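You operate a simulated robot arm through the tools that you are given. There is no shell and no other tool. Be economical: measure what you need, move in short steps, check, and stop when the job is done.

You are at the controls of a simulated two-armed robot. One attempt, no reset.

Task
Take the stopper off the sample bottle and lay it down on the middle board of the store shelf.
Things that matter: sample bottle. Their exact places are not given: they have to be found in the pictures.

The check looks at the end state, three seconds after you hand in, the way a careful person would. Anything else that was tipped, shoved, dropped, spilled or broken makes it a failure. Lids that push on must go on centred and level and be pressed home; caps that screw on are set level and turned clockwise until they are tight.

Robot
Two 7-joint arms with two-finger parallel grippers on one trunk, on a base that drives. Base frame: it is fixed to the floor where the robot stands at the start and does not move with it; the origin is under the middle of the robot, x ahead of it, y to its left, z up. Units: mm, degrees, N and s.
The left shoulder is at the start at [50, 165, 1205], the right one opposite. With the tool pointing down near the work surface each hand reaches from about 240 to 700 mm from the robot's upright axis, wherever it stands, measured 20 degrees to its own side. Payload 3.91 kg a hand.
The TCP of each hand is the grasp point between the finger pads, 30 mm short of the fingertips. In the tool frame z runs along the fingers and y along their closing line. Largest opening 110 mm; finger width 20, thickness 10; the body of the gripper, 48 by 112 mm, starts 55 mm behind the TCP.
Orientation is that of the tool frame in the base frame, as a unit quaternion [x, y, z, w]. With the fingers straight down and closing along the base's y, the tool's x points along the base's -x, its y along +y and its z along -z.

Tools
- The arms move only by the tool nudge_tool. It takes "left_commands", "right_commands" or both (then of equal length, played together; a hand with none holds still); each is a list of rows, each a list of 7 numbers: the shift along the tool's x, y, z in mm, then the turn, a rotation vector about the tool's x, y, z in degrees, then the finger opening in mm, from 0 to 110. In form: [[dx, dy, dz, wx, wy, wz, hand], ...]. A call has 1 to 8 rows; each row shifts and turns the commanded pose from where the row before left it, along the tool's axes as they then stand. Rows are played at 5 a second. More than 50 mm and 8.6 degrees between two rows, or a gripper value outside its range, and nothing of the call is played. A pose out of reach is approached as far as the arm can. The call stops where the force on the tool passes 40 N (or 10 N more than at its start, if that is more) or the arm is blocked; 0.2 s more then pass. The fingers move at their own pace (about 45 mm/s each) and stop on an object; they squeeze with about 31 N. The grip force told is the motor's: it shows also when the fingers shut on nothing. Time passes only in rows, and 0.2 s behind the last, so rows that do not move let the fingers close. It gives the time, the measured TCP pose, the force on the tool (base axes), the opening and the grip force at its end, in the units of the frame above (readings bear some noise), with the torque about the TCP (base axes, N m) and any sound that the robot's microphone picked up.
- Cameras (640 x 400 px; columns grow to the right, rows downward): "scene" is now at [122.5, -0.2, 1400.4]; the picture's right is [-0.01, -1.00, 0.00], its down [-0.31, 0.00, -0.95] and it looks along [0.95, -0.01, -0.31] (base axes); focal length 275 px, centre (320, 200). "left" rides on the left gripper at [73, -17, -103] in its tool frame; the picture's right is [0.23, 0.97, 0.00], its down [-0.76, 0.18, -0.62] and it looks along [-0.61, 0.14, 0.78] (tool axes); focal length 222 px, centre (320, 200). "right" rides on the right gripper at [72, 17, -103] in its tool frame; the picture's right is [-0.23, 0.97, 0.00], its down [-0.76, -0.18, -0.62] and it looks along [-0.61, -0.14, 0.78] (tool axes); focal length 222 px, centre (320, 200).
- snapshot(camera): a new picture of that camera. It takes no simulated time.
- raise_lower(by): slides the trunk up (or, below 0, down) by that many mm; the arms and the scene camera ride with it, the base frame stays. It gives what a move gives, with no picture.
- base_move(legs): drives the robot by 1 to 6 legs, each [ahead, left, turn to the left] in mm, mm and degrees, along the robot's own axes; the way and the turn of a leg run together, so that a leg with both is an arc; at most 1500 mm and 180 degrees a leg. The arms and the cameras ride along, it lands a little off, and it stops where it bumps. It gives what a move gives.
- pan_tilt(pan, tilt): turns the head with the scene camera to pan (to the left, within 80 degrees either way) and tilt (down, from -29 to 69), counted from straight ahead of the robot. It gives what a move gives.
- probe_pixels(camera, pixels): for up to 12 pixels [column, row] of the newest picture of that camera ("zoom" is the newest enlarged one), the place [x, y, z] in the base frame of the surface seen there, good to about 2 mm. It takes no simulated time.
- zoom(camera, box): a new picture of the part [left, top, right, bottom] of that camera's present view, enlarged. It takes no simulated time.
- hand_in(): hands the job in; it is judged then, once.

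Go step by step. Measure first, check grasps and placings, and put right what went wrong. The budget is 80 turns and 78 pictures, counting those below and the enlarged ones. Unless the task says otherwise, let go and move clear before handing in, and close with one line.

The tools are called after "Request:" as name(argument=value, ...) on one line, values as JSON. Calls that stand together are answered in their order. nudge_tool: Moves the arms, as the interface text tells. Its arguments: {"type":"object","properties":{"left_commands":{"type":"array","items":{"type":"array","items":{"type":"number"}}},"right_commands":{"type":"array","items":{"type":"array","items":{"type":"number"}}}},"required":[]} The other tools are called the same way: raise_lower (by) slides the trunk up or down; base_move (legs) drives the base; pan_tilt (pan, tilt) turns the head that bears the scene camera; snapshot (camera) takes a picture; probe_pixels (camera, pixels) gives the place of the surface under pixels of a picture; zoom (camera, box) takes an enlarged picture of a part of a camera's view; hand_in () hands the job in.

At the start:

```text
time_s: 0.0
left_tool_pos: [343.2, 78.7, 1321.2]
left_tool_rot: [-0.001, 1.0, -0.001, 0.0]
left_force: [-0.5, -0.1, 0.5]
left_torque: [0.02, 0.0, -0.04]
left_opening: 110.0
left_finger_force: 0.1
right_tool_pos: [318.3, -151.0, 1215.1]
right_tool_rot: [0.0, 1.0, 0.0, -0.001]
right_force: [-0.9, 0.4, 0.1]
right_torque: [-0.03, -0.01, -0.02]
right_opening: 110.0
right_finger_force: 0.1
trunk travel left (down, up): [-425.0, 78.0]
robot x, y, heading: [0.7, -5.3, -0.3]
head pan, tilt: [-0.3, 18.2]
```

scene: 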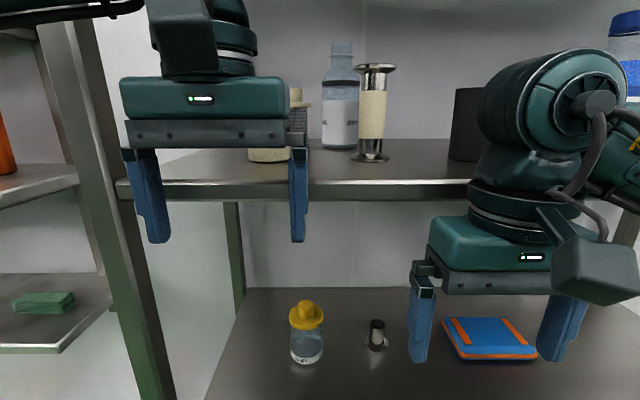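
right: 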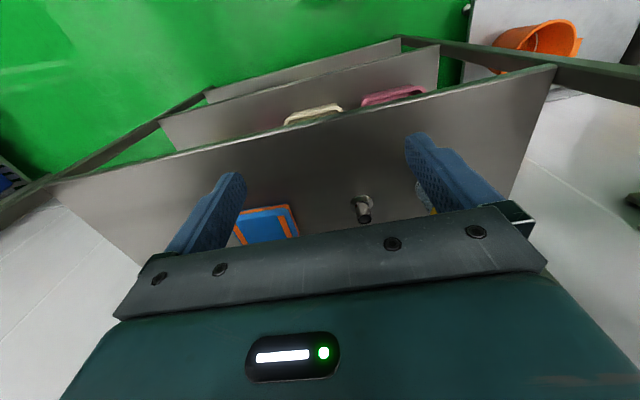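
left: 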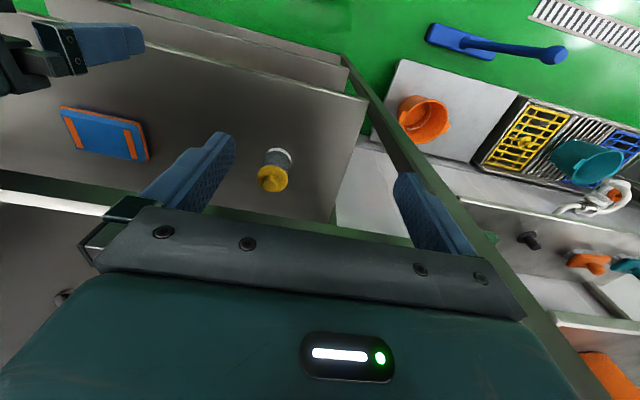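

The yellow-stoppered bottle shows at scene (306,335) and clear bottles elsewhere at (340,95) and (625,60). I'll enlarge and probe to learn the layout.

Request:
zoom(camera="scene", box=[220, 270, 420, 395])

Request:
probe_pixels(camera="scene", pixels=[[306, 303], [306, 318], [307, 345], [307, 362], [377, 325], [377, 348], [260, 350], [400, 187], [400, 150], [300, 240], [490, 335], [340, 395]])

Request:
pan_tilt(pan=0, tilt=55)

Request:
snapshot(camera="scene")

```text
3.20 times, centred on (320, 332) of scene
```

zoom: 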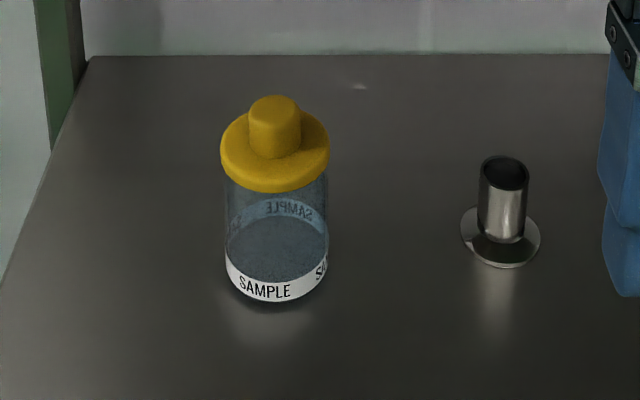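

```text
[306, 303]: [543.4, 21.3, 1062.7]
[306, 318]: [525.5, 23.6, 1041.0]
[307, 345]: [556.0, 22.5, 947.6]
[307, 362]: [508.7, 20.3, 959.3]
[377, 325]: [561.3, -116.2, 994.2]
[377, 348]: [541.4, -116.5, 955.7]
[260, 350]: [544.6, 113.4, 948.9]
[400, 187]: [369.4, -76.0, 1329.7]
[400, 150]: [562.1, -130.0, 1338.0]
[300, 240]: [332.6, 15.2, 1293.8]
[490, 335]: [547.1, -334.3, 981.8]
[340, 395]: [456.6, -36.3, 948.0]
```

```text
time_s: 1.0
left_tool_pos: [343.3, 78.5, 1320.0]
left_tool_rot: [-0.001, 1.0, -0.001, 0.002]
left_force: [-0.3, 0.1, -0.1]
left_torque: [-0.01, -0.01, 0.02]
left_opening: 110.1
left_finger_force: 0.0
right_tool_pos: [318.0, -150.9, 1214.5]
right_tool_rot: [0.0, 1.0, 0.001, 0.0]
right_force: [0.2, -0.9, 0.0]
right_torque: [0.02, -0.02, 0.03]
right_opening: 110.0
right_finger_force: 0.1
trunk travel left (down, up): [-425.0, 78.0]
robot x, y, heading: [1.5, -1.0, 0.1]
head pan, tilt: [0.0, 55.0]
```

```text
73 pictures are left
```

scene: 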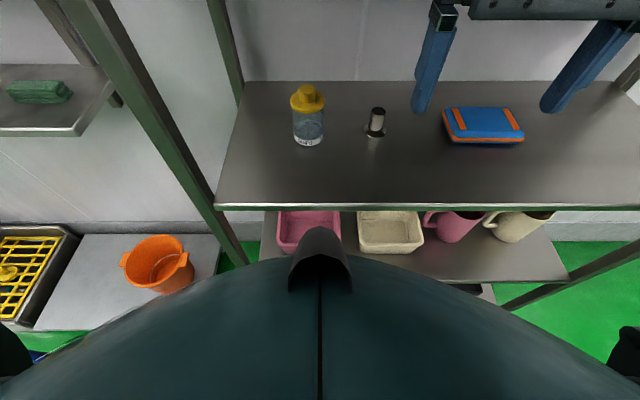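

The bottle stands on a board at z≈948 of the rack ahead; other racks stand to the left. I look around to find out which is the store shelf and how many boards it has.

Request:
pan_tilt(pan=60, tilt=20)

Request:
snapshot(camera="scene")

Request:
pan_tilt(pan=-60, tilt=20)

Request:
snapshot(camera="scene")

Request:
pan_tilt(pan=0, tilt=-10)

Request:
snapshot(camera="scene")

```text
time_s: 2.3
left_tool_pos: [344.4, 78.0, 1320.2]
left_tool_rot: [-0.001, 1.0, -0.001, 0.0]
left_force: [-0.2, -0.6, -0.1]
left_torque: [0.01, 0.02, 0.0]
left_opening: 110.0
left_finger_force: 0.0
right_tool_pos: [317.9, -150.3, 1214.8]
right_tool_rot: [0.0, 1.0, 0.0, 0.0]
right_force: [0.8, -0.1, 0.2]
right_torque: [-0.04, 0.0, 0.0]
right_opening: 110.0
right_finger_force: 0.1
trunk travel left (down, up): [-425.0, 78.0]
robot x, y, heading: [2.8, 1.6, 0.1]
head pan, tilt: [60.0, 20.0]
```

```text
72 pictures are left
```

scene: 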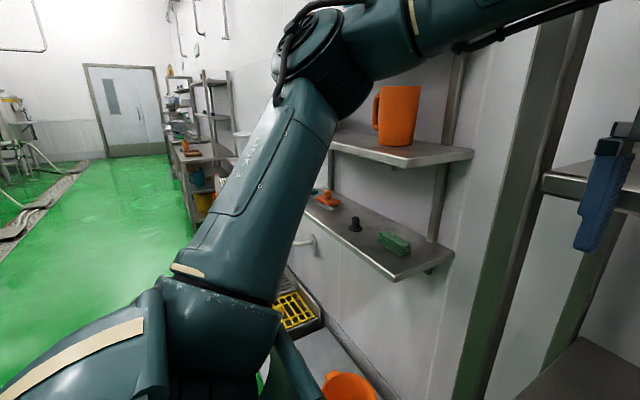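

```text
time_s: 4.3
left_tool_pos: [344.3, 78.1, 1320.5]
left_tool_rot: [-0.001, 1.0, -0.001, 0.0]
left_force: [-0.3, 0.0, 0.0]
left_torque: [0.0, 0.04, 0.03]
left_opening: 110.3
left_finger_force: 0.1
right_tool_pos: [318.0, -151.1, 1213.3]
right_tool_rot: [0.0, 1.0, 0.0, 0.0]
right_force: [0.6, 0.4, -0.6]
right_torque: [0.0, -0.02, -0.02]
right_opening: 110.0
right_finger_force: 0.1
trunk travel left (down, up): [-425.0, 78.0]
robot x, y, heading: [-6.6, 0.1, 0.2]
head pan, tilt: [-60.0, 20.0]
```

```text
71 pictures are left
```

scene: 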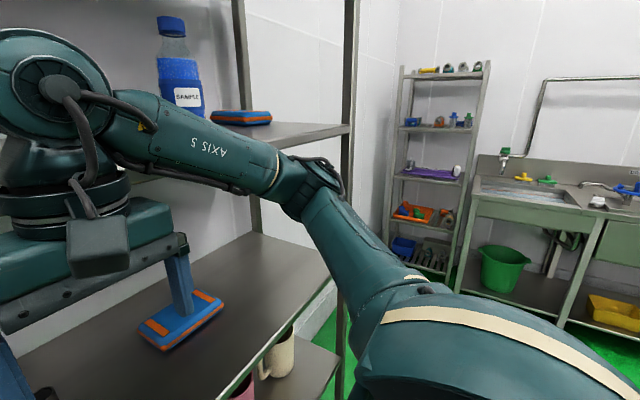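

```text
time_s: 5.6
left_tool_pos: [344.2, 79.4, 1319.3]
left_tool_rot: [-0.001, 1.0, 0.0, 0.001]
left_force: [-0.2, 0.2, -0.3]
left_torque: [0.0, -0.01, -0.01]
left_opening: 109.9
left_finger_force: 0.1
right_tool_pos: [318.8, -151.5, 1213.7]
right_tool_rot: [-0.001, 1.0, 0.0, 0.0]
right_force: [-0.4, -0.1, 0.5]
right_torque: [0.02, -0.04, 0.01]
right_opening: 110.2
right_finger_force: 0.0
trunk travel left (down, up): [-425.0, 78.0]
robot x, y, heading: [-0.5, 4.9, 0.3]
head pan, tilt: [0.0, -10.0]
```

```text
70 pictures are left
```

scene: 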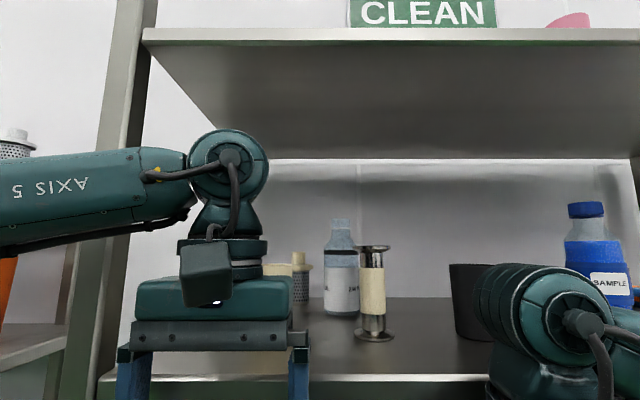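

There is also a blue-capped bottle labelled SAMPLE on the upper board, at (597,255), and a sign "CLEAN" at (425,12). I need to read the signs and labels before deciding.

Request:
zoom(camera="scene", box=[260, 190, 640, 400])

Request:
pan_tilt(pan=0, tilt=-29)

Request:
snapshot(camera="scene")

Request:
pan_tilt(pan=-65, tilt=0)

Request:
snapshot(camera="scene")

Request:
pan_tilt(pan=65, tilt=0)

Request:
snapshot(camera="scene")

```text
1.68 times, centred on (450, 295) of scene
```

zoom: 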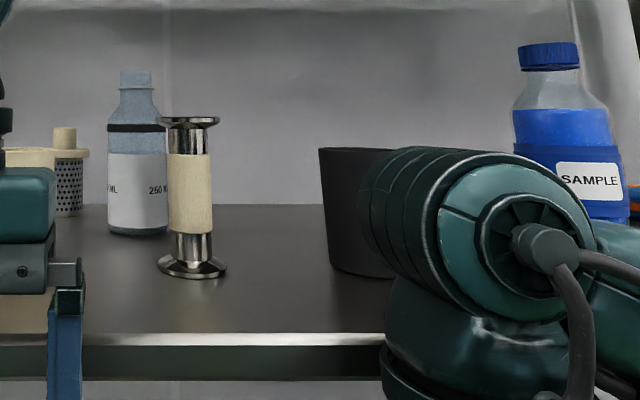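

```text
time_s: 6.5
left_tool_pos: [343.8, 77.7, 1320.5]
left_tool_rot: [0.0, 1.0, -0.001, 0.001]
left_force: [0.8, 0.5, -0.5]
left_torque: [-0.01, 0.0, 0.02]
left_opening: 109.9
left_finger_force: 0.1
right_tool_pos: [317.7, -150.2, 1214.0]
right_tool_rot: [0.0, 1.0, 0.0, 0.0]
right_force: [-1.1, -0.4, 0.2]
right_torque: [-0.03, -0.04, 0.02]
right_opening: 110.2
right_finger_force: 0.1
trunk travel left (down, up): [-425.0, 78.0]
robot x, y, heading: [2.2, -0.7, 0.3]
head pan, tilt: [0.0, -28.6]
```

```text
68 pictures are left
```

scene: 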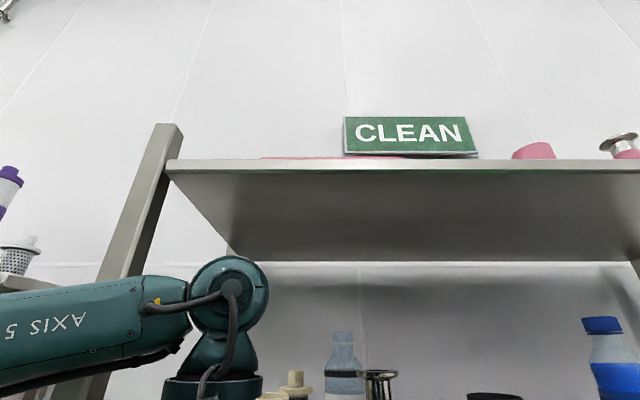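

```text
time_s: 7.8
left_tool_pos: [343.7, 79.3, 1319.7]
left_tool_rot: [-0.001, 1.0, 0.0, 0.0]
left_force: [0.0, 0.0, -0.4]
left_torque: [0.0, -0.01, 0.05]
left_opening: 109.9
left_finger_force: 0.0
right_tool_pos: [318.5, -152.2, 1214.7]
right_tool_rot: [-0.001, 1.0, 0.0, -0.001]
right_force: [-0.1, -0.8, -0.4]
right_torque: [0.01, -0.01, -0.02]
right_opening: 110.1
right_finger_force: 0.0
trunk travel left (down, up): [-425.0, 78.0]
robot x, y, heading: [-2.1, -0.6, 0.1]
head pan, tilt: [-65.0, 0.0]
```

```text
67 pictures are left
```

scene: 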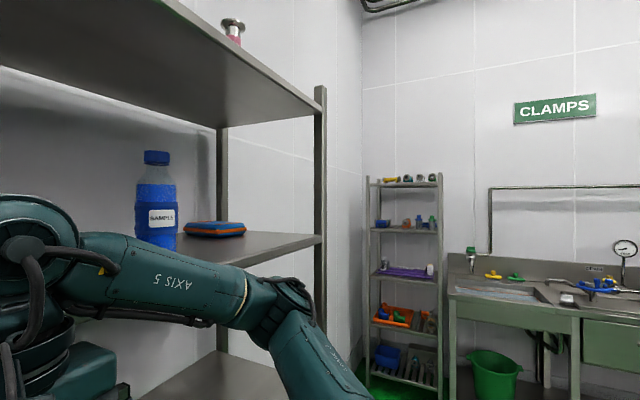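

```text
time_s: 9.9
left_tool_pos: [343.9, 77.9, 1319.6]
left_tool_rot: [-0.001, 1.0, -0.001, 0.001]
left_force: [-0.2, 1.3, 0.7]
left_torque: [-0.01, 0.01, 0.01]
left_opening: 110.0
left_finger_force: 0.1
right_tool_pos: [318.6, -150.8, 1214.3]
right_tool_rot: [0.0, 1.0, 0.0, -0.001]
right_force: [0.4, -0.1, 0.3]
right_torque: [0.01, 0.02, 0.01]
right_opening: 109.7
right_finger_force: 0.1
trunk travel left (down, up): [-425.0, 78.0]
robot x, y, heading: [-1.1, -1.1, 0.3]
head pan, tilt: [65.0, 0.0]
```

```text
66 pictures are left
```

scene: 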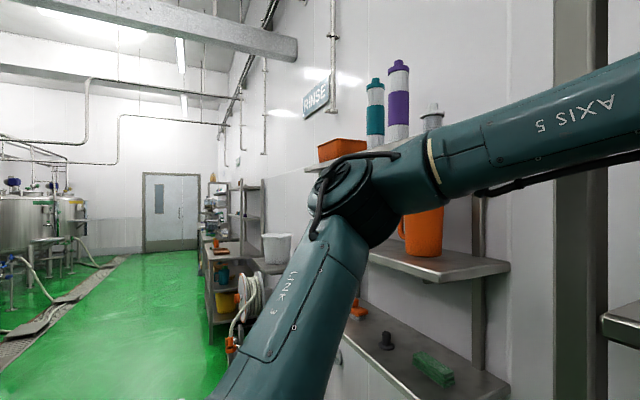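

The rack ahead is the one under "CLEAN"; yellow-capped bottle is the only one with a stopper. I'll confirm the board count with the right hand camera and measure the bottle more finely.

Request:
snapshot(camera="right")

Request:
probe_pixels(camera="right", pixels=[[330, 150], [300, 125], [310, 103], [300, 75], [480, 110], [410, 60], [120, 180], [300, 40]])

Request:
pan_tilt(pan=0, tilt=40)

Request:
snapshot(camera="scene")

Request:
zoom(camera="scene", box=[260, 160, 360, 222])

```text
65 pictures are left
```

right: 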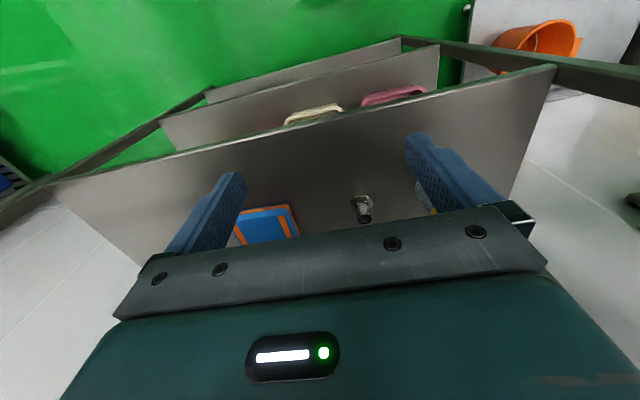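

```text
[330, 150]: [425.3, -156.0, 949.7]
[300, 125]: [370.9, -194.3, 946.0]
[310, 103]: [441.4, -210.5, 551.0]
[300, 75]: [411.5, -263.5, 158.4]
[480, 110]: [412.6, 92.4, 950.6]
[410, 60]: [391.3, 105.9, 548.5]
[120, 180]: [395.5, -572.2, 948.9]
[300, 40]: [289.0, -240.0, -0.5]
```

```text
time_s: 11.3
left_tool_pos: [343.3, 77.8, 1320.1]
left_tool_rot: [-0.001, 1.0, -0.001, 0.001]
left_force: [0.1, 0.2, -0.4]
left_torque: [0.02, -0.03, 0.02]
left_opening: 109.8
left_finger_force: 0.1
right_tool_pos: [319.4, -150.6, 1213.2]
right_tool_rot: [0.0, 1.0, -0.001, 0.0]
right_force: [-0.5, -0.7, 0.5]
right_torque: [0.01, 0.0, 0.01]
right_opening: 109.9
right_finger_force: 0.0
trunk travel left (down, up): [-425.0, 78.0]
robot x, y, heading: [0.2, -0.4, -0.1]
head pan, tilt: [0.0, 40.0]
```

```text
64 pictures are left
```

scene: 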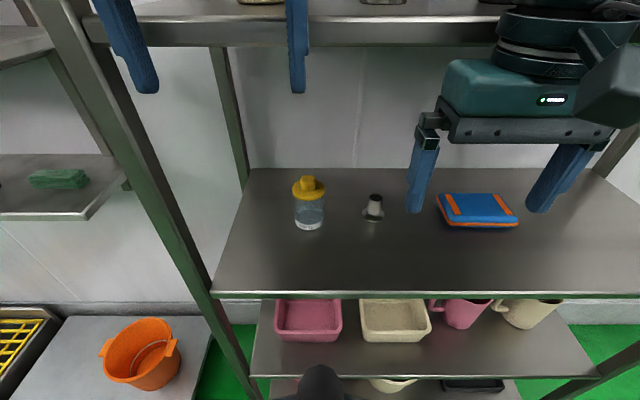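

```text
6.40 times, centred on (310, 191) of scene
```

zoom: 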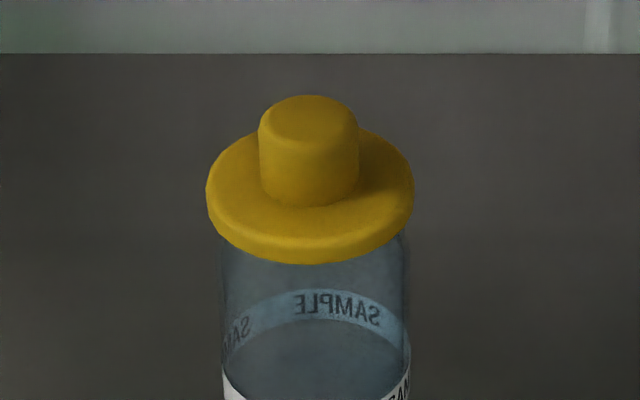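

Boards lie at z≈158, 550, 949, 1318 and ≈1700, so the middle one is the bottle's own board. Now fine measures of the stopper.

Request:
probe_pixels(camera="zoom", pixels=[[308, 115], [308, 100], [308, 160], [308, 198], [308, 225], [308, 250], [264, 165], [354, 165], [212, 195], [408, 195], [375, 150], [242, 390]])

Request:
probe_pixels(camera="scene", pixels=[[300, 292], [330, 20], [330, 40], [310, 224], [180, 200], [340, 175], [372, 218], [374, 197], [180, 30], [250, 42]])

```text
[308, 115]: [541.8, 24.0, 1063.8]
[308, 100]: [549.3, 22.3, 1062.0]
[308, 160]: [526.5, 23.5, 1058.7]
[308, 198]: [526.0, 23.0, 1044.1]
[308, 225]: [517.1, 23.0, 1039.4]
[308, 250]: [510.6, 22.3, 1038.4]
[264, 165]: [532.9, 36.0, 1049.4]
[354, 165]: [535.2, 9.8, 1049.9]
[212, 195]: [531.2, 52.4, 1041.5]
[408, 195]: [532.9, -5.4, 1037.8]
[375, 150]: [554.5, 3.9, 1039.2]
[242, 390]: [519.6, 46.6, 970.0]
```

```text
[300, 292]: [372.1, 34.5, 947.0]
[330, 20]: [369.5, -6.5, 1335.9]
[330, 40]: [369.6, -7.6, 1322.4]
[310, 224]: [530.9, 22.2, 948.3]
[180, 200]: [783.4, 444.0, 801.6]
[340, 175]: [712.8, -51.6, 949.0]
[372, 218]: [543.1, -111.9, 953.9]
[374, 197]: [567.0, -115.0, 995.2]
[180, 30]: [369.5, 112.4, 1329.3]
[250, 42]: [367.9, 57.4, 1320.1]
```

The stopper's knob is centred near (540, 23), z 1041–1064 above a Ø59 flange; the board above (underside ≈1315) forces a horizontal reach-in. I'll back off 80 mm and lower the trunk so that the arms can work level.

Request:
base_move(legs=[[-80, 0, 0]])

Request:
raise_lower(by=-150)

Request:
nudge_tool(left_commands=[[0, 0, 40, 0, 0, 0, 80], [0, 0, 40, 0, 0, 0, 80], [-10, 0, 20, 0, -8, 0, 80], [-15, 0, 0, 0, -8, 0, 80], [-15, 0, 0, 0, -8, 0, 80], [-15, 0, 0, 0, -8, 0, 80]])

Request:
snapshot(camera="scene")

```text
time_s: 12.3
left_tool_pos: [263.5, 78.3, 1321.7]
left_tool_rot: [-0.001, 1.0, -0.001, 0.0]
left_force: [-0.8, -0.8, 0.6]
left_torque: [0.01, -0.05, -0.03]
left_opening: 110.0
left_finger_force: 0.1
right_tool_pos: [239.0, -151.0, 1213.8]
right_tool_rot: [0.0, 1.0, 0.0, -0.001]
right_force: [-0.5, -0.3, 0.0]
right_torque: [0.01, -0.02, 0.0]
right_opening: 110.1
right_finger_force: 0.0
trunk travel left (down, up): [-425.0, 78.0]
robot x, y, heading: [-78.8, -0.5, 0.0]
head pan, tilt: [0.0, 40.0]
```

```text
time_s: 14.1
left_tool_pos: [265.2, 78.2, 1169.3]
left_tool_rot: [-0.001, 1.0, 0.0, 0.0]
left_force: [-0.2, 1.3, -0.7]
left_torque: [0.02, 0.0, -0.02]
left_opening: 109.9
left_finger_force: 0.1
right_tool_pos: [238.9, -151.2, 1063.8]
right_tool_rot: [0.0, 1.0, 0.0, 0.001]
right_force: [-0.8, -0.8, -0.5]
right_torque: [0.0, -0.01, -0.01]
right_opening: 109.8
right_finger_force: 0.1
trunk travel left (down, up): [-275.0, 228.0]
robot x, y, heading: [-83.1, 0.6, -0.1]
head pan, tilt: [0.0, 40.0]
```

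```text
time_s: 15.5
left_tool_pos: [317.4, 78.1, 1083.3]
left_tool_rot: [-0.001, 0.961, 0.0, 0.278]
left_force: [0.5, 0.2, 0.1]
left_torque: [0.0, -0.02, 0.04]
left_opening: 80.0
left_finger_force: 0.0
right_tool_pos: [239.0, -151.4, 1064.1]
right_tool_rot: [0.0, 1.0, 0.0, 0.0]
right_force: [0.4, 0.0, 0.3]
right_torque: [0.01, -0.02, 0.03]
right_opening: 110.0
right_finger_force: 0.0
trunk travel left (down, up): [-275.0, 228.0]
robot x, y, heading: [-79.1, 0.2, 0.2]
head pan, tilt: [0.0, 40.0]
```

```text
62 pictures are left
```

scene: 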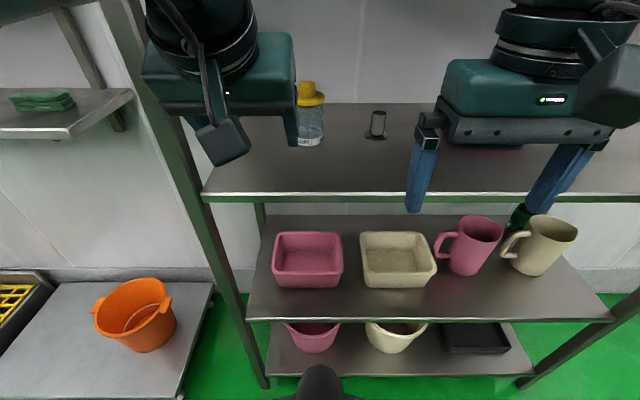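

The left hand tilts forward as intended (32° now) and is clear of the rack. I keep pitching to ~10° below level.

Request:
nudge_tool(left_commands=[[-10.6, 0, 11.3, 0, -8, 0, 80], [-8.9, 0, 12.7, 0, -8, 0, 80], [-7.1, 0, 13.8, 0, -8, 0, 80], [-5.1, 0, 14.7, 0, -8, 0, 80], [-3, 0, 15.2, 0, -8, 0, 80], [-0.8, 0, 15.5, 0, -8, 0, 80]])

Request:
pan_tilt(pan=10, tilt=25)

Request:
snapshot(camera="scene")

Request:
snapshot(camera="left")

```text
time_s: 16.9
left_tool_pos: [406.6, 79.0, 1057.3]
left_tool_rot: [-0.001, 0.766, 0.0, 0.643]
left_force: [0.5, -1.1, 0.3]
left_torque: [0.01, 0.01, 0.04]
left_opening: 80.2
left_finger_force: 0.1
right_tool_pos: [239.1, -151.9, 1063.3]
right_tool_rot: [0.0, 1.0, 0.0, 0.0]
right_force: [-0.2, 0.3, -0.3]
right_torque: [0.01, 0.0, 0.01]
right_opening: 110.2
right_finger_force: 0.0
trunk travel left (down, up): [-275.0, 228.0]
robot x, y, heading: [-77.4, 1.1, 0.1]
head pan, tilt: [0.0, 40.0]
```

```text
time_s: 17.7
left_tool_pos: [406.9, 77.8, 1057.5]
left_tool_rot: [-0.001, 0.766, 0.0, 0.642]
left_force: [0.3, 0.0, 0.1]
left_torque: [0.01, 0.03, -0.01]
left_opening: 79.8
left_finger_force: 0.0
right_tool_pos: [238.8, -151.3, 1063.7]
right_tool_rot: [-0.001, 1.0, 0.0, -0.001]
right_force: [-0.3, 0.5, -0.3]
right_torque: [0.0, -0.01, 0.0]
right_opening: 109.9
right_finger_force: 0.1
trunk travel left (down, up): [-275.0, 228.0]
robot x, y, heading: [-80.7, 3.0, 0.1]
head pan, tilt: [10.0, 25.0]
```

```text
61 pictures are left
```

scene: 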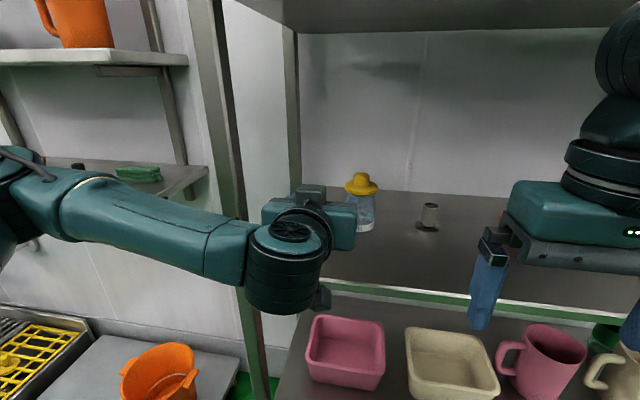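

```text
60 pictures are left
```

left: 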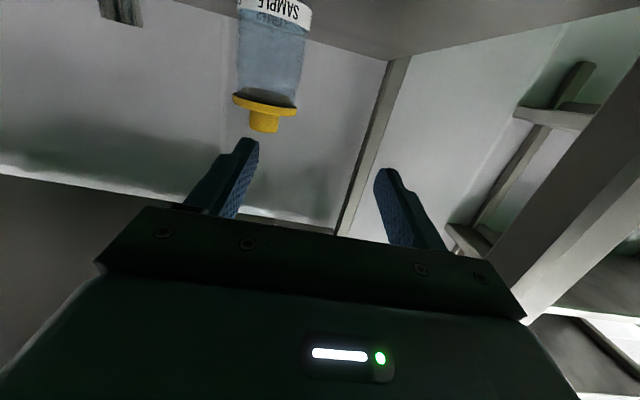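

The left hand now points forward under the board; the bottle is seen (upside down) at left-camera (270,60). I level it to ~2° and yaw it 25° to the right, leaving room for the other hand if the bottle needs holding.

Request:
nudge_tool(left_commands=[[0, 0, 0, 0, -8, 0, 70], [0, 0, 0, 8.3, 0, 0, 70], [0, 0, 0, 8.3, 0, 0, 70], [0, 0, 0, 8.3, 0, 0, 70], [0, 0, 0, 0, 0, 0, 70]])

Request:
snapshot(camera="left")

Request:
snapshot(camera="scene")

```text
time_s: 18.9
left_tool_pos: [384.9, 34.0, 1094.0]
left_tool_rot: [0.118, 0.715, -0.12, 0.678]
left_force: [-0.1, -0.3, 0.4]
left_torque: [-0.01, -0.02, 0.05]
left_opening: 70.0
left_finger_force: 0.0
left hand out of reach, approached as far as the arm can: row 3, 4
right_tool_pos: [238.7, -151.0, 1064.1]
right_tool_rot: [0.0, 1.0, 0.0, 0.0]
right_force: [0.7, -0.6, -0.1]
right_torque: [0.0, -0.01, 0.03]
right_opening: 109.8
right_finger_force: 0.0
trunk travel left (down, up): [-275.0, 228.0]
robot x, y, heading: [-82.0, 2.0, 0.4]
head pan, tilt: [10.0, 25.0]
```

```text
59 pictures are left
```

left: 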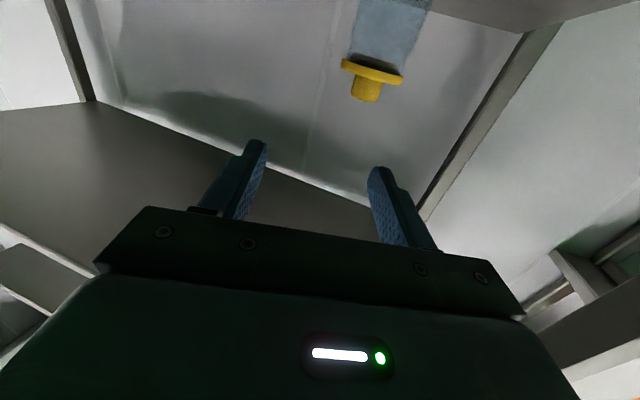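

```text
58 pictures are left
```

scene: 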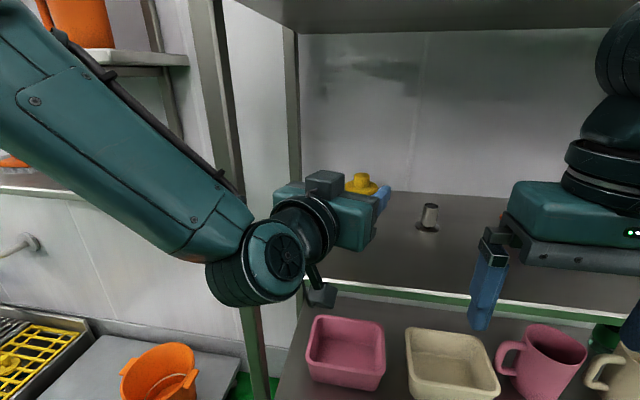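

The yaw ran into the reach limit: hand is at (385,34,1094), yaw ≈ -19°, nearly level — a usable attitude. A small test step shows whether commands continue from the measured pose.

Request:
nudge_tool(left_commands=[[11, 14, 0, 0, 0, 0, 70], [11, 14, 0, 0, 0, 0, 70]])

```text
time_s: 19.5
left_tool_pos: [385.3, 33.9, 1092.8]
left_tool_rot: [0.118, 0.714, -0.12, 0.679]
left_force: [-0.2, 0.2, -0.6]
left_torque: [-0.01, -0.01, 0.03]
left_opening: 69.8
left_finger_force: 0.0
left hand out of reach, approached as far as the arm can: row 1, 2
right_tool_pos: [238.6, -151.8, 1064.0]
right_tool_rot: [0.001, 1.0, -0.001, -0.001]
right_force: [0.5, 1.4, -0.6]
right_torque: [-0.01, -0.01, 0.0]
right_opening: 110.1
right_finger_force: 0.1
trunk travel left (down, up): [-275.0, 228.0]
robot x, y, heading: [-77.5, 0.4, -0.0]
head pan, tilt: [10.0, 25.0]
```

It did not move sideways, apparently a too-folded arm. I advance along the tool axis instead, which extends it.

Request:
nudge_tool(left_commands=[[0, 0, 20, 0, 0, 0, 70], [0, 0, 20, 0, 0, 0, 70]])

```text
time_s: 20.1
left_tool_pos: [420.5, 20.3, 1092.6]
left_tool_rot: [0.118, 0.715, -0.118, 0.679]
left_force: [0.0, -0.7, 0.0]
left_torque: [0.0, 0.02, 0.03]
left_opening: 70.0
left_finger_force: 0.0
right_tool_pos: [237.8, -151.9, 1065.1]
right_tool_rot: [0.0, 1.0, 0.001, 0.0]
right_force: [0.0, -0.5, -0.2]
right_torque: [0.01, 0.0, 0.01]
right_opening: 110.1
right_finger_force: 0.1
trunk travel left (down, up): [-275.0, 228.0]
robot x, y, heading: [-78.7, 0.7, 0.1]
head pan, tilt: [10.0, 25.0]
```

Commands continue from the measured pose and it moves again. Now to the stand-off point about (464,50,1057) on the approach line.

Request:
nudge_tool(left_commands=[[5, 7, 16, 0, 0, 0, 70], [9, 12, 11, 0, 0, 0, 70], [10, 12, 6, 0, 0, 0, 70], [9.5, 12, 0, 0, 0, 0, 70], [0, 0, 0, 0, 0, 0, 70]])

Request:
snapshot(camera="left")

Request:
snapshot(camera="scene")

```text
time_s: 21.3
left_tool_pos: [422.6, 21.2, 1091.5]
left_tool_rot: [0.117, 0.715, -0.118, 0.679]
left_force: [-0.3, 0.6, -0.5]
left_torque: [0.01, 0.03, 0.02]
left_opening: 70.1
left_finger_force: 0.0
left hand out of reach, approached as far as the arm can: row 1, 2, 3, 4
right_tool_pos: [239.5, -150.3, 1064.9]
right_tool_rot: [0.001, 1.0, 0.0, 0.0]
right_force: [1.0, -0.1, 0.0]
right_torque: [0.02, 0.01, 0.0]
right_opening: 110.1
right_finger_force: 0.0
trunk travel left (down, up): [-275.0, 228.0]
robot x, y, heading: [-78.6, -1.0, 0.2]
head pan, tilt: [10.0, 25.0]
```

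```text
57 pictures are left
```

left: 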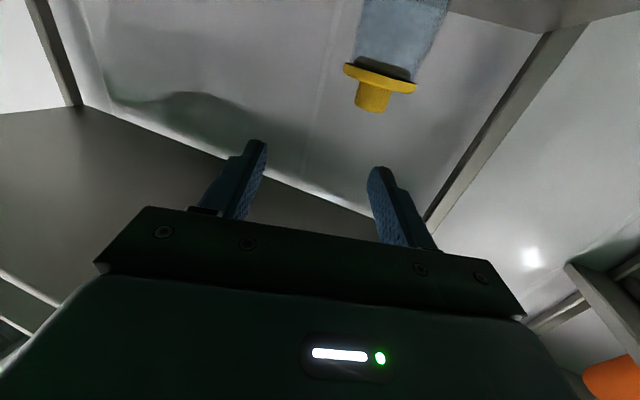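

```text
56 pictures are left
```

scene: 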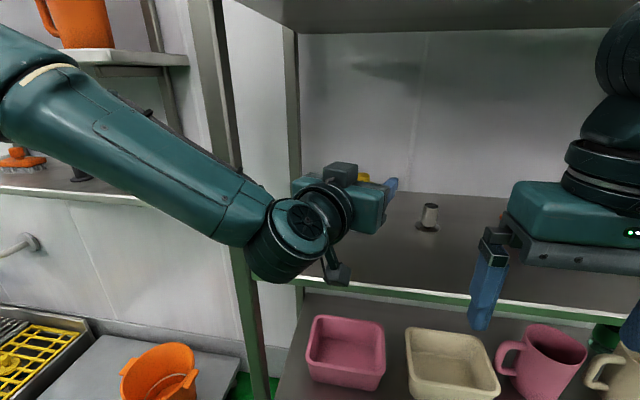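

Sideways and downward are joint-limited at this attitude, so I use the base and trunk: 43 mm left and 35 mm down.

Request:
base_move(legs=[[0, 43, 0]])

Request:
raise_lower(by=-34)

Request:
nudge_tool(left_commands=[[0, 0, 15, 0, 0, 0, 70], [0, 0, 15, 0, 0, 0, 70]])

Request:
snapshot(camera="left")

Request:
snapshot(camera="scene")

```text
time_s: 22.3
left_tool_pos: [421.3, 64.6, 1091.0]
left_tool_rot: [0.117, 0.716, -0.119, 0.678]
left_force: [0.1, 0.4, 0.2]
left_torque: [0.0, -0.03, 0.0]
left_opening: 69.9
left_finger_force: 0.1
right_tool_pos: [239.4, -108.7, 1064.1]
right_tool_rot: [0.0, 1.0, 0.001, 0.0]
right_force: [-0.4, 0.6, -0.4]
right_torque: [-0.01, 0.02, 0.04]
right_opening: 109.9
right_finger_force: 0.0
trunk travel left (down, up): [-275.0, 228.0]
robot x, y, heading: [-81.4, 40.4, -0.2]
head pan, tilt: [10.0, 25.0]
```

```text
time_s: 23.1
left_tool_pos: [422.4, 64.2, 1058.6]
left_tool_rot: [0.118, 0.715, -0.119, 0.679]
left_force: [-0.3, -0.8, -0.8]
left_torque: [-0.01, 0.02, -0.04]
left_opening: 69.9
left_finger_force: 0.1
right_tool_pos: [238.7, -108.5, 1030.9]
right_tool_rot: [0.0, 1.0, 0.0, 0.0]
right_force: [0.9, -0.7, -0.4]
right_torque: [0.03, 0.01, 0.0]
right_opening: 109.9
right_finger_force: 0.1
trunk travel left (down, up): [-241.0, 262.0]
robot x, y, heading: [-79.8, 43.0, 0.1]
head pan, tilt: [10.0, 25.0]
```

```text
time_s: 23.7
left_tool_pos: [435.3, 59.9, 1057.2]
left_tool_rot: [0.116, 0.716, -0.117, 0.678]
left_force: [0.2, -1.6, -0.2]
left_torque: [0.02, -0.03, -0.02]
left_opening: 70.0
left_finger_force: 0.0
left hand out of reach, approached as far as the arm can: row 2
right_tool_pos: [237.2, -107.8, 1029.7]
right_tool_rot: [0.0, 1.0, 0.0, 0.0]
right_force: [0.6, 0.3, 0.2]
right_torque: [0.02, 0.0, -0.01]
right_opening: 109.9
right_finger_force: 0.1
trunk travel left (down, up): [-241.0, 262.0]
robot x, y, heading: [-79.6, 43.6, -0.0]
head pan, tilt: [10.0, 25.0]
```

```text
55 pictures are left
```

left: 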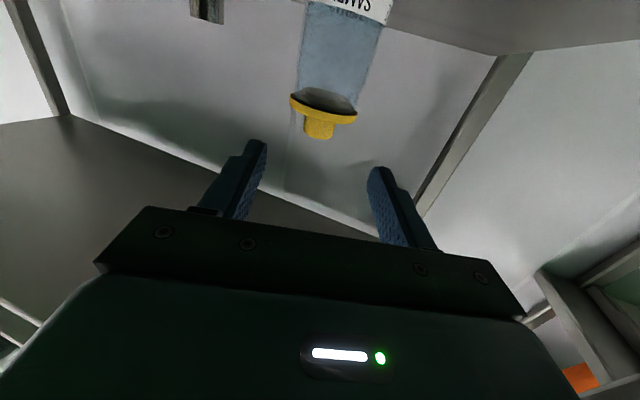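

```text
54 pictures are left
```

scene: 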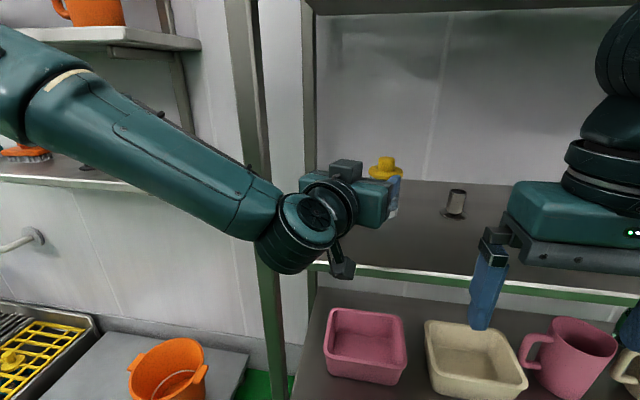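

The arm is again at its limit but is on line at (435,60,1057); I'll let the base carry the hand along the approach direction, first two thirds.

Request:
base_move(legs=[[55, -19, 0]])

Request:
snapshot(camera="left")

Request:
snapshot(camera="scene")

```text
time_s: 24.7
left_tool_pos: [489.3, 38.9, 1057.3]
left_tool_rot: [0.116, 0.717, -0.117, 0.677]
left_force: [-1.0, -0.2, 0.1]
left_torque: [0.01, 0.04, -0.01]
left_opening: 70.1
left_finger_force: 0.0
right_tool_pos: [294.4, -128.1, 1030.3]
right_tool_rot: [0.0, 1.0, 0.0, 0.0]
right_force: [0.5, 0.1, -0.7]
right_torque: [-0.01, 0.0, -0.01]
right_opening: 110.3
right_finger_force: 0.2
trunk travel left (down, up): [-241.0, 262.0]
robot x, y, heading: [-21.2, 22.2, -0.1]
head pan, tilt: [10.0, 25.0]
```

```text
53 pictures are left
```

left: 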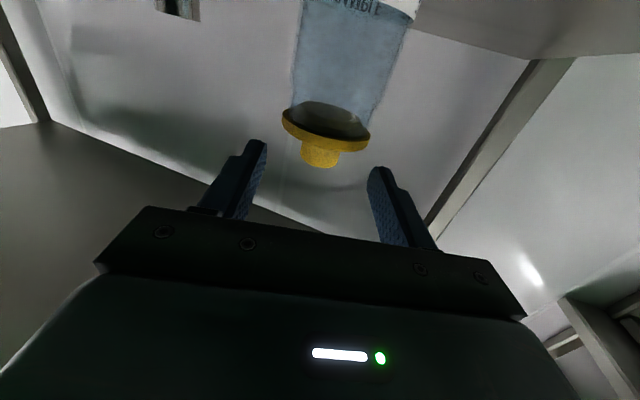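

```text
52 pictures are left
```

scene: 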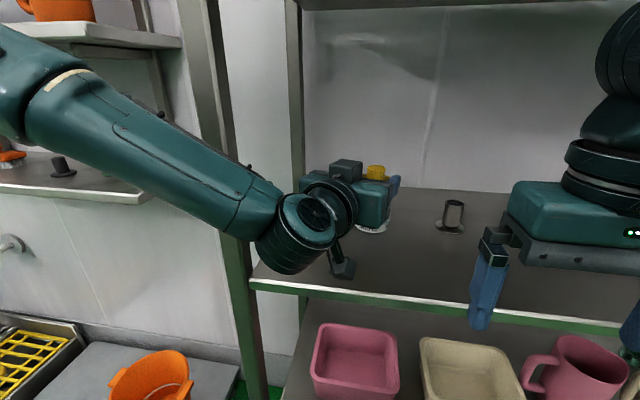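

The knob sits between the finger lines at left-camera (320,155). I check its measured place, then go the remaining ~40 mm.

Request:
probe_pixels(camera="left", pixels=[[320, 164], [320, 150], [305, 150], [337, 155], [300, 135], [255, 150], [378, 175]])

Request:
base_move(legs=[[38, -12, 0]])

Request:
snapshot(camera="left")

```text
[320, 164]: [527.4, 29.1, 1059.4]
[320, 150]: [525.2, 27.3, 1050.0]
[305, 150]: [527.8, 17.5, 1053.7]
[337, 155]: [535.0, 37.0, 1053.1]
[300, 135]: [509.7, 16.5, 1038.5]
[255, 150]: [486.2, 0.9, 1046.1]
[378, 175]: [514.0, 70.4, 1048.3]
```

```text
time_s: 25.5
left_tool_pos: [527.1, 28.2, 1056.9]
left_tool_rot: [0.116, 0.717, -0.117, 0.678]
left_force: [0.6, 0.6, 0.3]
left_torque: [0.05, 0.04, -0.07]
left_opening: 69.9
left_finger_force: 0.1
right_tool_pos: [329.9, -139.7, 1030.4]
right_tool_rot: [0.001, 1.0, 0.001, -0.001]
right_force: [0.6, 0.3, -0.4]
right_torque: [-0.02, 0.01, 0.0]
right_opening: 110.0
right_finger_force: 0.0
trunk travel left (down, up): [-241.0, 262.0]
robot x, y, heading: [12.3, 11.9, 0.1]
head pan, tilt: [10.0, 25.0]
```

```text
51 pictures are left
```

left: 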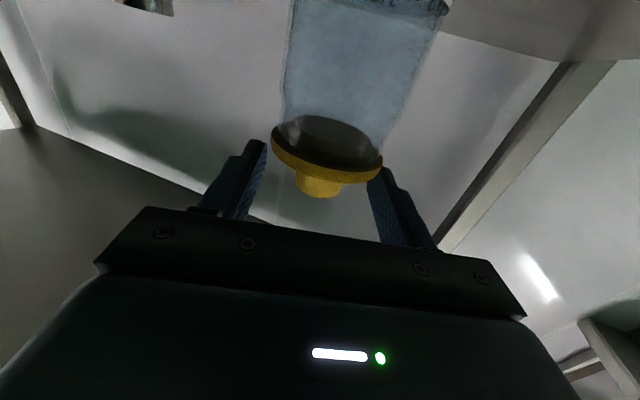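

The knob at (318,185) is midway between the pads (262 and 370). I close on it in steps.

Request:
nudge_tool(left_commands=[[0, 0, 0, 0, 0, 0, 40], [0, 0, 0, 0, 0, 0, 32], [0, 0, 0, 0, 0, 0, 20], [0, 0, 0, 0, 0, 0, 10], [0, 0, 0, 0, 0, 0, 10]])

Request:
snapshot(camera="left")

Request:
snapshot(camera="scene")

```text
time_s: 26.7
left_tool_pos: [526.9, 27.4, 1057.0]
left_tool_rot: [0.116, 0.716, -0.117, 0.678]
left_force: [0.6, 0.1, 0.2]
left_torque: [0.02, -0.02, -0.01]
left_opening: 27.3
left_finger_force: 30.9
right_tool_pos: [329.2, -137.5, 1029.4]
right_tool_rot: [0.001, 1.0, 0.0, 0.0]
right_force: [0.1, -0.3, 0.2]
right_torque: [-0.02, 0.0, 0.0]
right_opening: 110.1
right_finger_force: 0.1
trunk travel left (down, up): [-241.0, 262.0]
robot x, y, heading: [11.5, 14.2, 0.3]
head pan, tilt: [10.0, 25.0]
heard: snap
```

```text
50 pictures are left
```

left: 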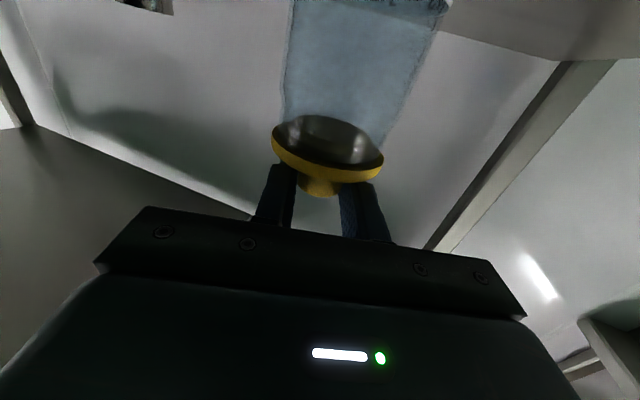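

```text
49 pictures are left
```

scene: 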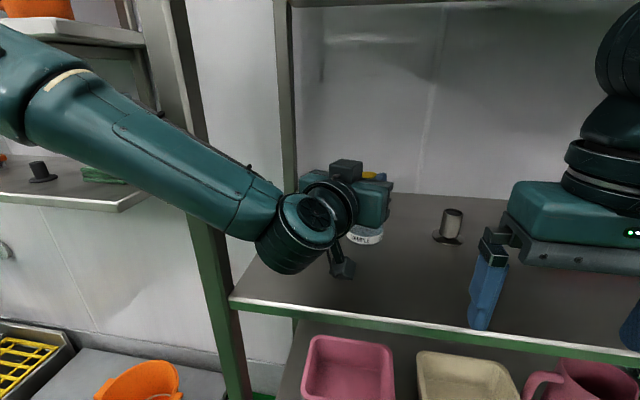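

Gripped at 27.3 mm, with a "snap" heard. I lift 4 mm with the trunk and see whether the bottle follows.

Request:
raise_lower(by=5)

Request:
zoom(camera="scene", box=[320, 150, 420, 260])

Request:
snapshot(camera="left")

```text
time_s: 27.3
left_tool_pos: [527.7, 26.9, 1061.8]
left_tool_rot: [0.117, 0.717, -0.117, 0.677]
left_force: [-0.2, -0.5, -0.8]
left_torque: [0.02, -0.01, -0.02]
left_opening: 27.4
left_finger_force: 30.8
right_tool_pos: [331.2, -139.8, 1034.9]
right_tool_rot: [0.001, 1.0, 0.0, 0.0]
right_force: [0.5, 0.0, -0.8]
right_torque: [0.0, -0.01, 0.01]
right_opening: 110.0
right_finger_force: 0.0
trunk travel left (down, up): [-246.0, 257.0]
robot x, y, heading: [16.3, 11.3, -0.3]
head pan, tilt: [10.0, 25.0]
```

```text
3.64 times, centred on (370, 205) of scene
```

zoom: 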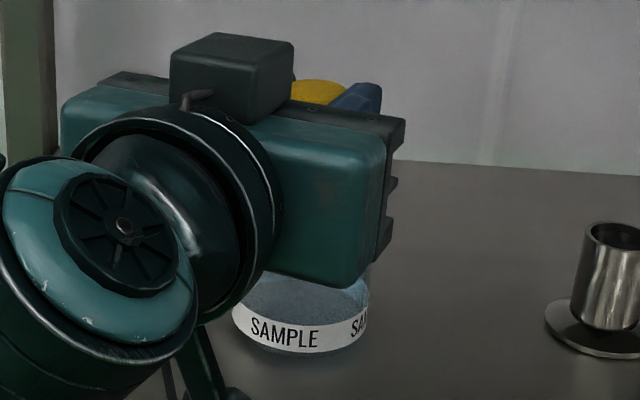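

```text
47 pictures are left
```

left: 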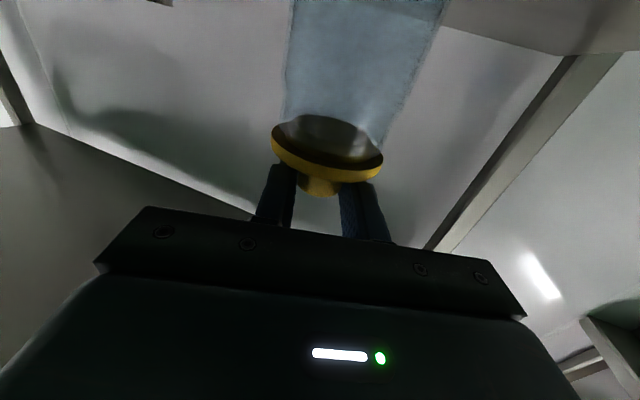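

The label edge that stood at the top of the left picture has gone out of view, so the bottle seems to stay while the stopper rises. I lift 12 mm more and check.

Request:
raise_lower(by=12)

Request:
snapshot(camera="left")

Request:
zoom(camera="scene", box=[320, 150, 420, 260])

Request:
probe_pixels(camera="zoom", pixels=[[300, 340], [355, 330], [340, 200]])

```text
time_s: 27.9
left_tool_pos: [528.0, 27.6, 1074.9]
left_tool_rot: [0.116, 0.717, -0.117, 0.677]
left_force: [0.0, 0.4, 0.2]
left_torque: [0.03, 0.0, 0.0]
left_opening: 27.2
left_finger_force: 30.7
right_tool_pos: [330.8, -138.4, 1047.0]
right_tool_rot: [0.002, 1.0, 0.0, 0.001]
right_force: [0.2, -0.4, 0.3]
right_torque: [-0.03, 0.02, -0.01]
right_opening: 110.3
right_finger_force: 0.0
trunk travel left (down, up): [-258.0, 245.0]
robot x, y, heading: [12.2, 11.2, -0.3]
head pan, tilt: [10.0, 25.0]
```

```text
46 pictures are left
```

left: 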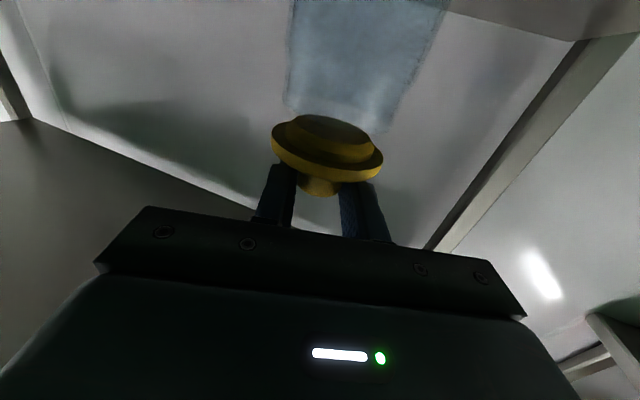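

```text
3.64 times, centred on (370, 205) of scene
```

zoom: 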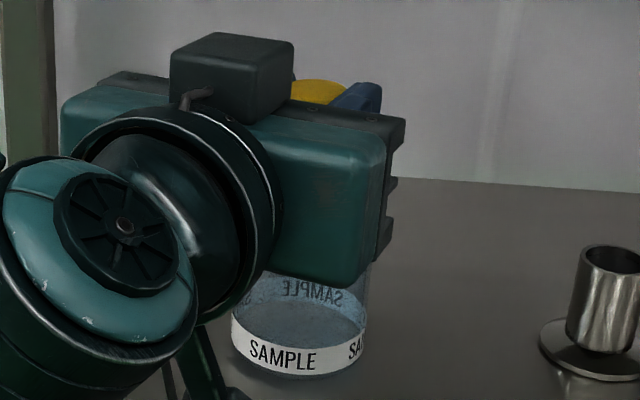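

```text
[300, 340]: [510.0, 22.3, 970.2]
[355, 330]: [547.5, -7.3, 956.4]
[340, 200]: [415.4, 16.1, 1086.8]
```

The stopper is off: its plug shows clear below the flange at (325,130), and the bottle still stands in place. I raise 30 mm more, then drive back and right so that the hand's underslung camera clears the board's front edge before lowering.

Request:
raise_lower(by=30)

Request:
base_move(legs=[[-83, -68, 0]])

Request:
snapshot(camera="scene")

Request:
snapshot(camera="left")

Request:
snapshot(camera="right")

```text
time_s: 28.6
left_tool_pos: [528.2, 28.1, 1104.3]
left_tool_rot: [0.116, 0.717, -0.117, 0.677]
left_force: [0.2, 0.2, -0.3]
left_torque: [0.03, 0.0, 0.04]
left_opening: 27.3
left_finger_force: 31.5
right_tool_pos: [330.6, -139.2, 1076.9]
right_tool_rot: [0.001, 1.0, 0.0, 0.0]
right_force: [-0.2, 0.0, 0.2]
right_torque: [-0.04, 0.0, -0.03]
right_opening: 110.1
right_finger_force: 0.1
trunk travel left (down, up): [-288.0, 215.0]
robot x, y, heading: [14.6, 12.1, -0.3]
head pan, tilt: [10.0, 25.0]
```

```text
time_s: 29.9
left_tool_pos: [443.0, -40.9, 1104.6]
left_tool_rot: [0.117, 0.716, -0.117, 0.678]
left_force: [-0.2, -0.2, 0.3]
left_torque: [-0.01, 0.04, 0.01]
left_opening: 27.3
left_finger_force: 31.0
right_tool_pos: [246.4, -207.4, 1077.8]
right_tool_rot: [0.001, 1.0, 0.001, 0.0]
right_force: [0.1, 0.2, -0.8]
right_torque: [0.02, -0.02, -0.01]
right_opening: 110.1
right_finger_force: 0.0
trunk travel left (down, up): [-288.0, 215.0]
robot x, y, heading: [-67.7, -53.9, 0.4]
head pan, tilt: [10.0, 25.0]
```

```text
44 pictures are left
```

scene: 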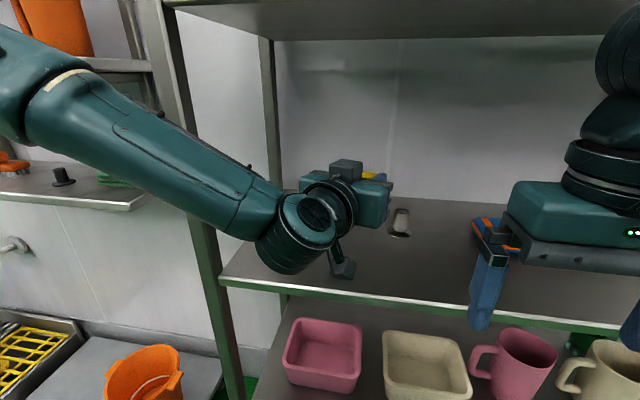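

```text
43 pictures are left
```

left: 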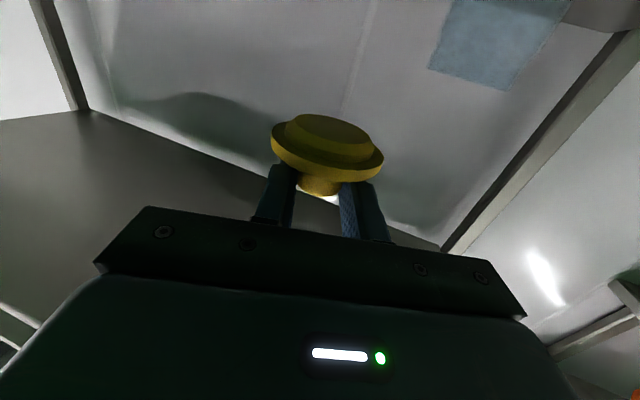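

```text
42 pictures are left
```

right: 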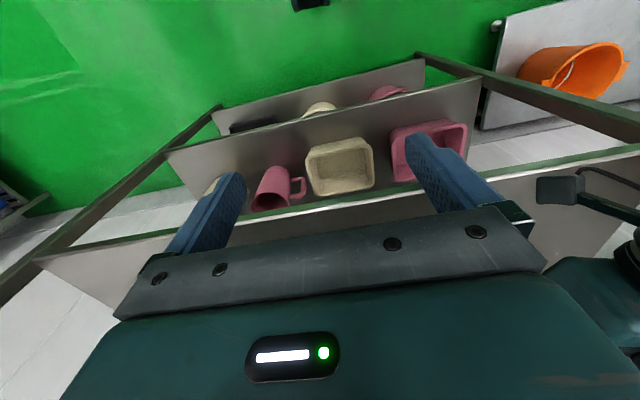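

The stopper is held level and the empty-mouthed bottle stands behind. I measure the underslung camera box (scene (343,268)), the wrist drum and the stopper underside before lowering.

Request:
zoom(camera="scene", box=[240, 150, 420, 290])

Request:
probe_pixels(camera="scene", pixels=[[338, 270], [352, 268], [345, 262], [335, 250], [280, 268], [300, 272], [330, 230], [380, 220]])

Request:
probe_pixels(camera="left", pixels=[[330, 125], [330, 150], [330, 172], [300, 122], [370, 142]])

Request:
probe_pixels(camera="right", pixels=[[560, 190], [540, 180], [582, 180], [575, 200], [600, 200], [540, 200]])

```text
2.86 times, centred on (330, 220) of scene
```

zoom: 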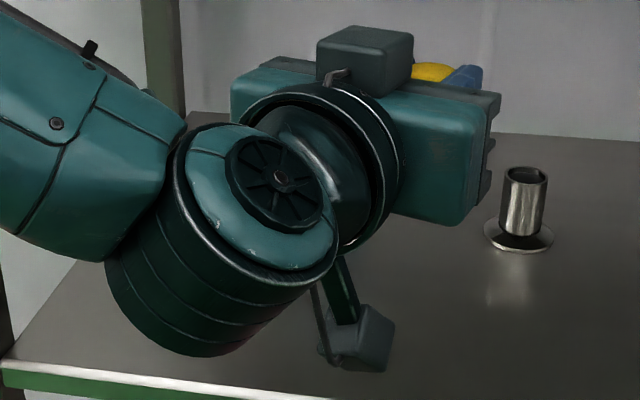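

```text
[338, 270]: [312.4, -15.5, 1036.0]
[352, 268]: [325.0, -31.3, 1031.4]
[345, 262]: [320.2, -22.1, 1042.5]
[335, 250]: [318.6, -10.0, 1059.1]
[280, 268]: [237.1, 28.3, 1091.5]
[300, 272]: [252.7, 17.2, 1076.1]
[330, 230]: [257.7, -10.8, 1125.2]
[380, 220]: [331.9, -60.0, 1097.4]
```

```text
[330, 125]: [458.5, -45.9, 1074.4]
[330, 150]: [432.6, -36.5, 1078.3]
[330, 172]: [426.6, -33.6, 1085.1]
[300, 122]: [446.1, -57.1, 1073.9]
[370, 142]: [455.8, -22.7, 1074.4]
```

```text
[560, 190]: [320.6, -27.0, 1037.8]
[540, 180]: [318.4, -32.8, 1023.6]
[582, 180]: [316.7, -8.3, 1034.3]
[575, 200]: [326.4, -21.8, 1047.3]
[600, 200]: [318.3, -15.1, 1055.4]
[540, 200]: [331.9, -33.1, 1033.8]
```

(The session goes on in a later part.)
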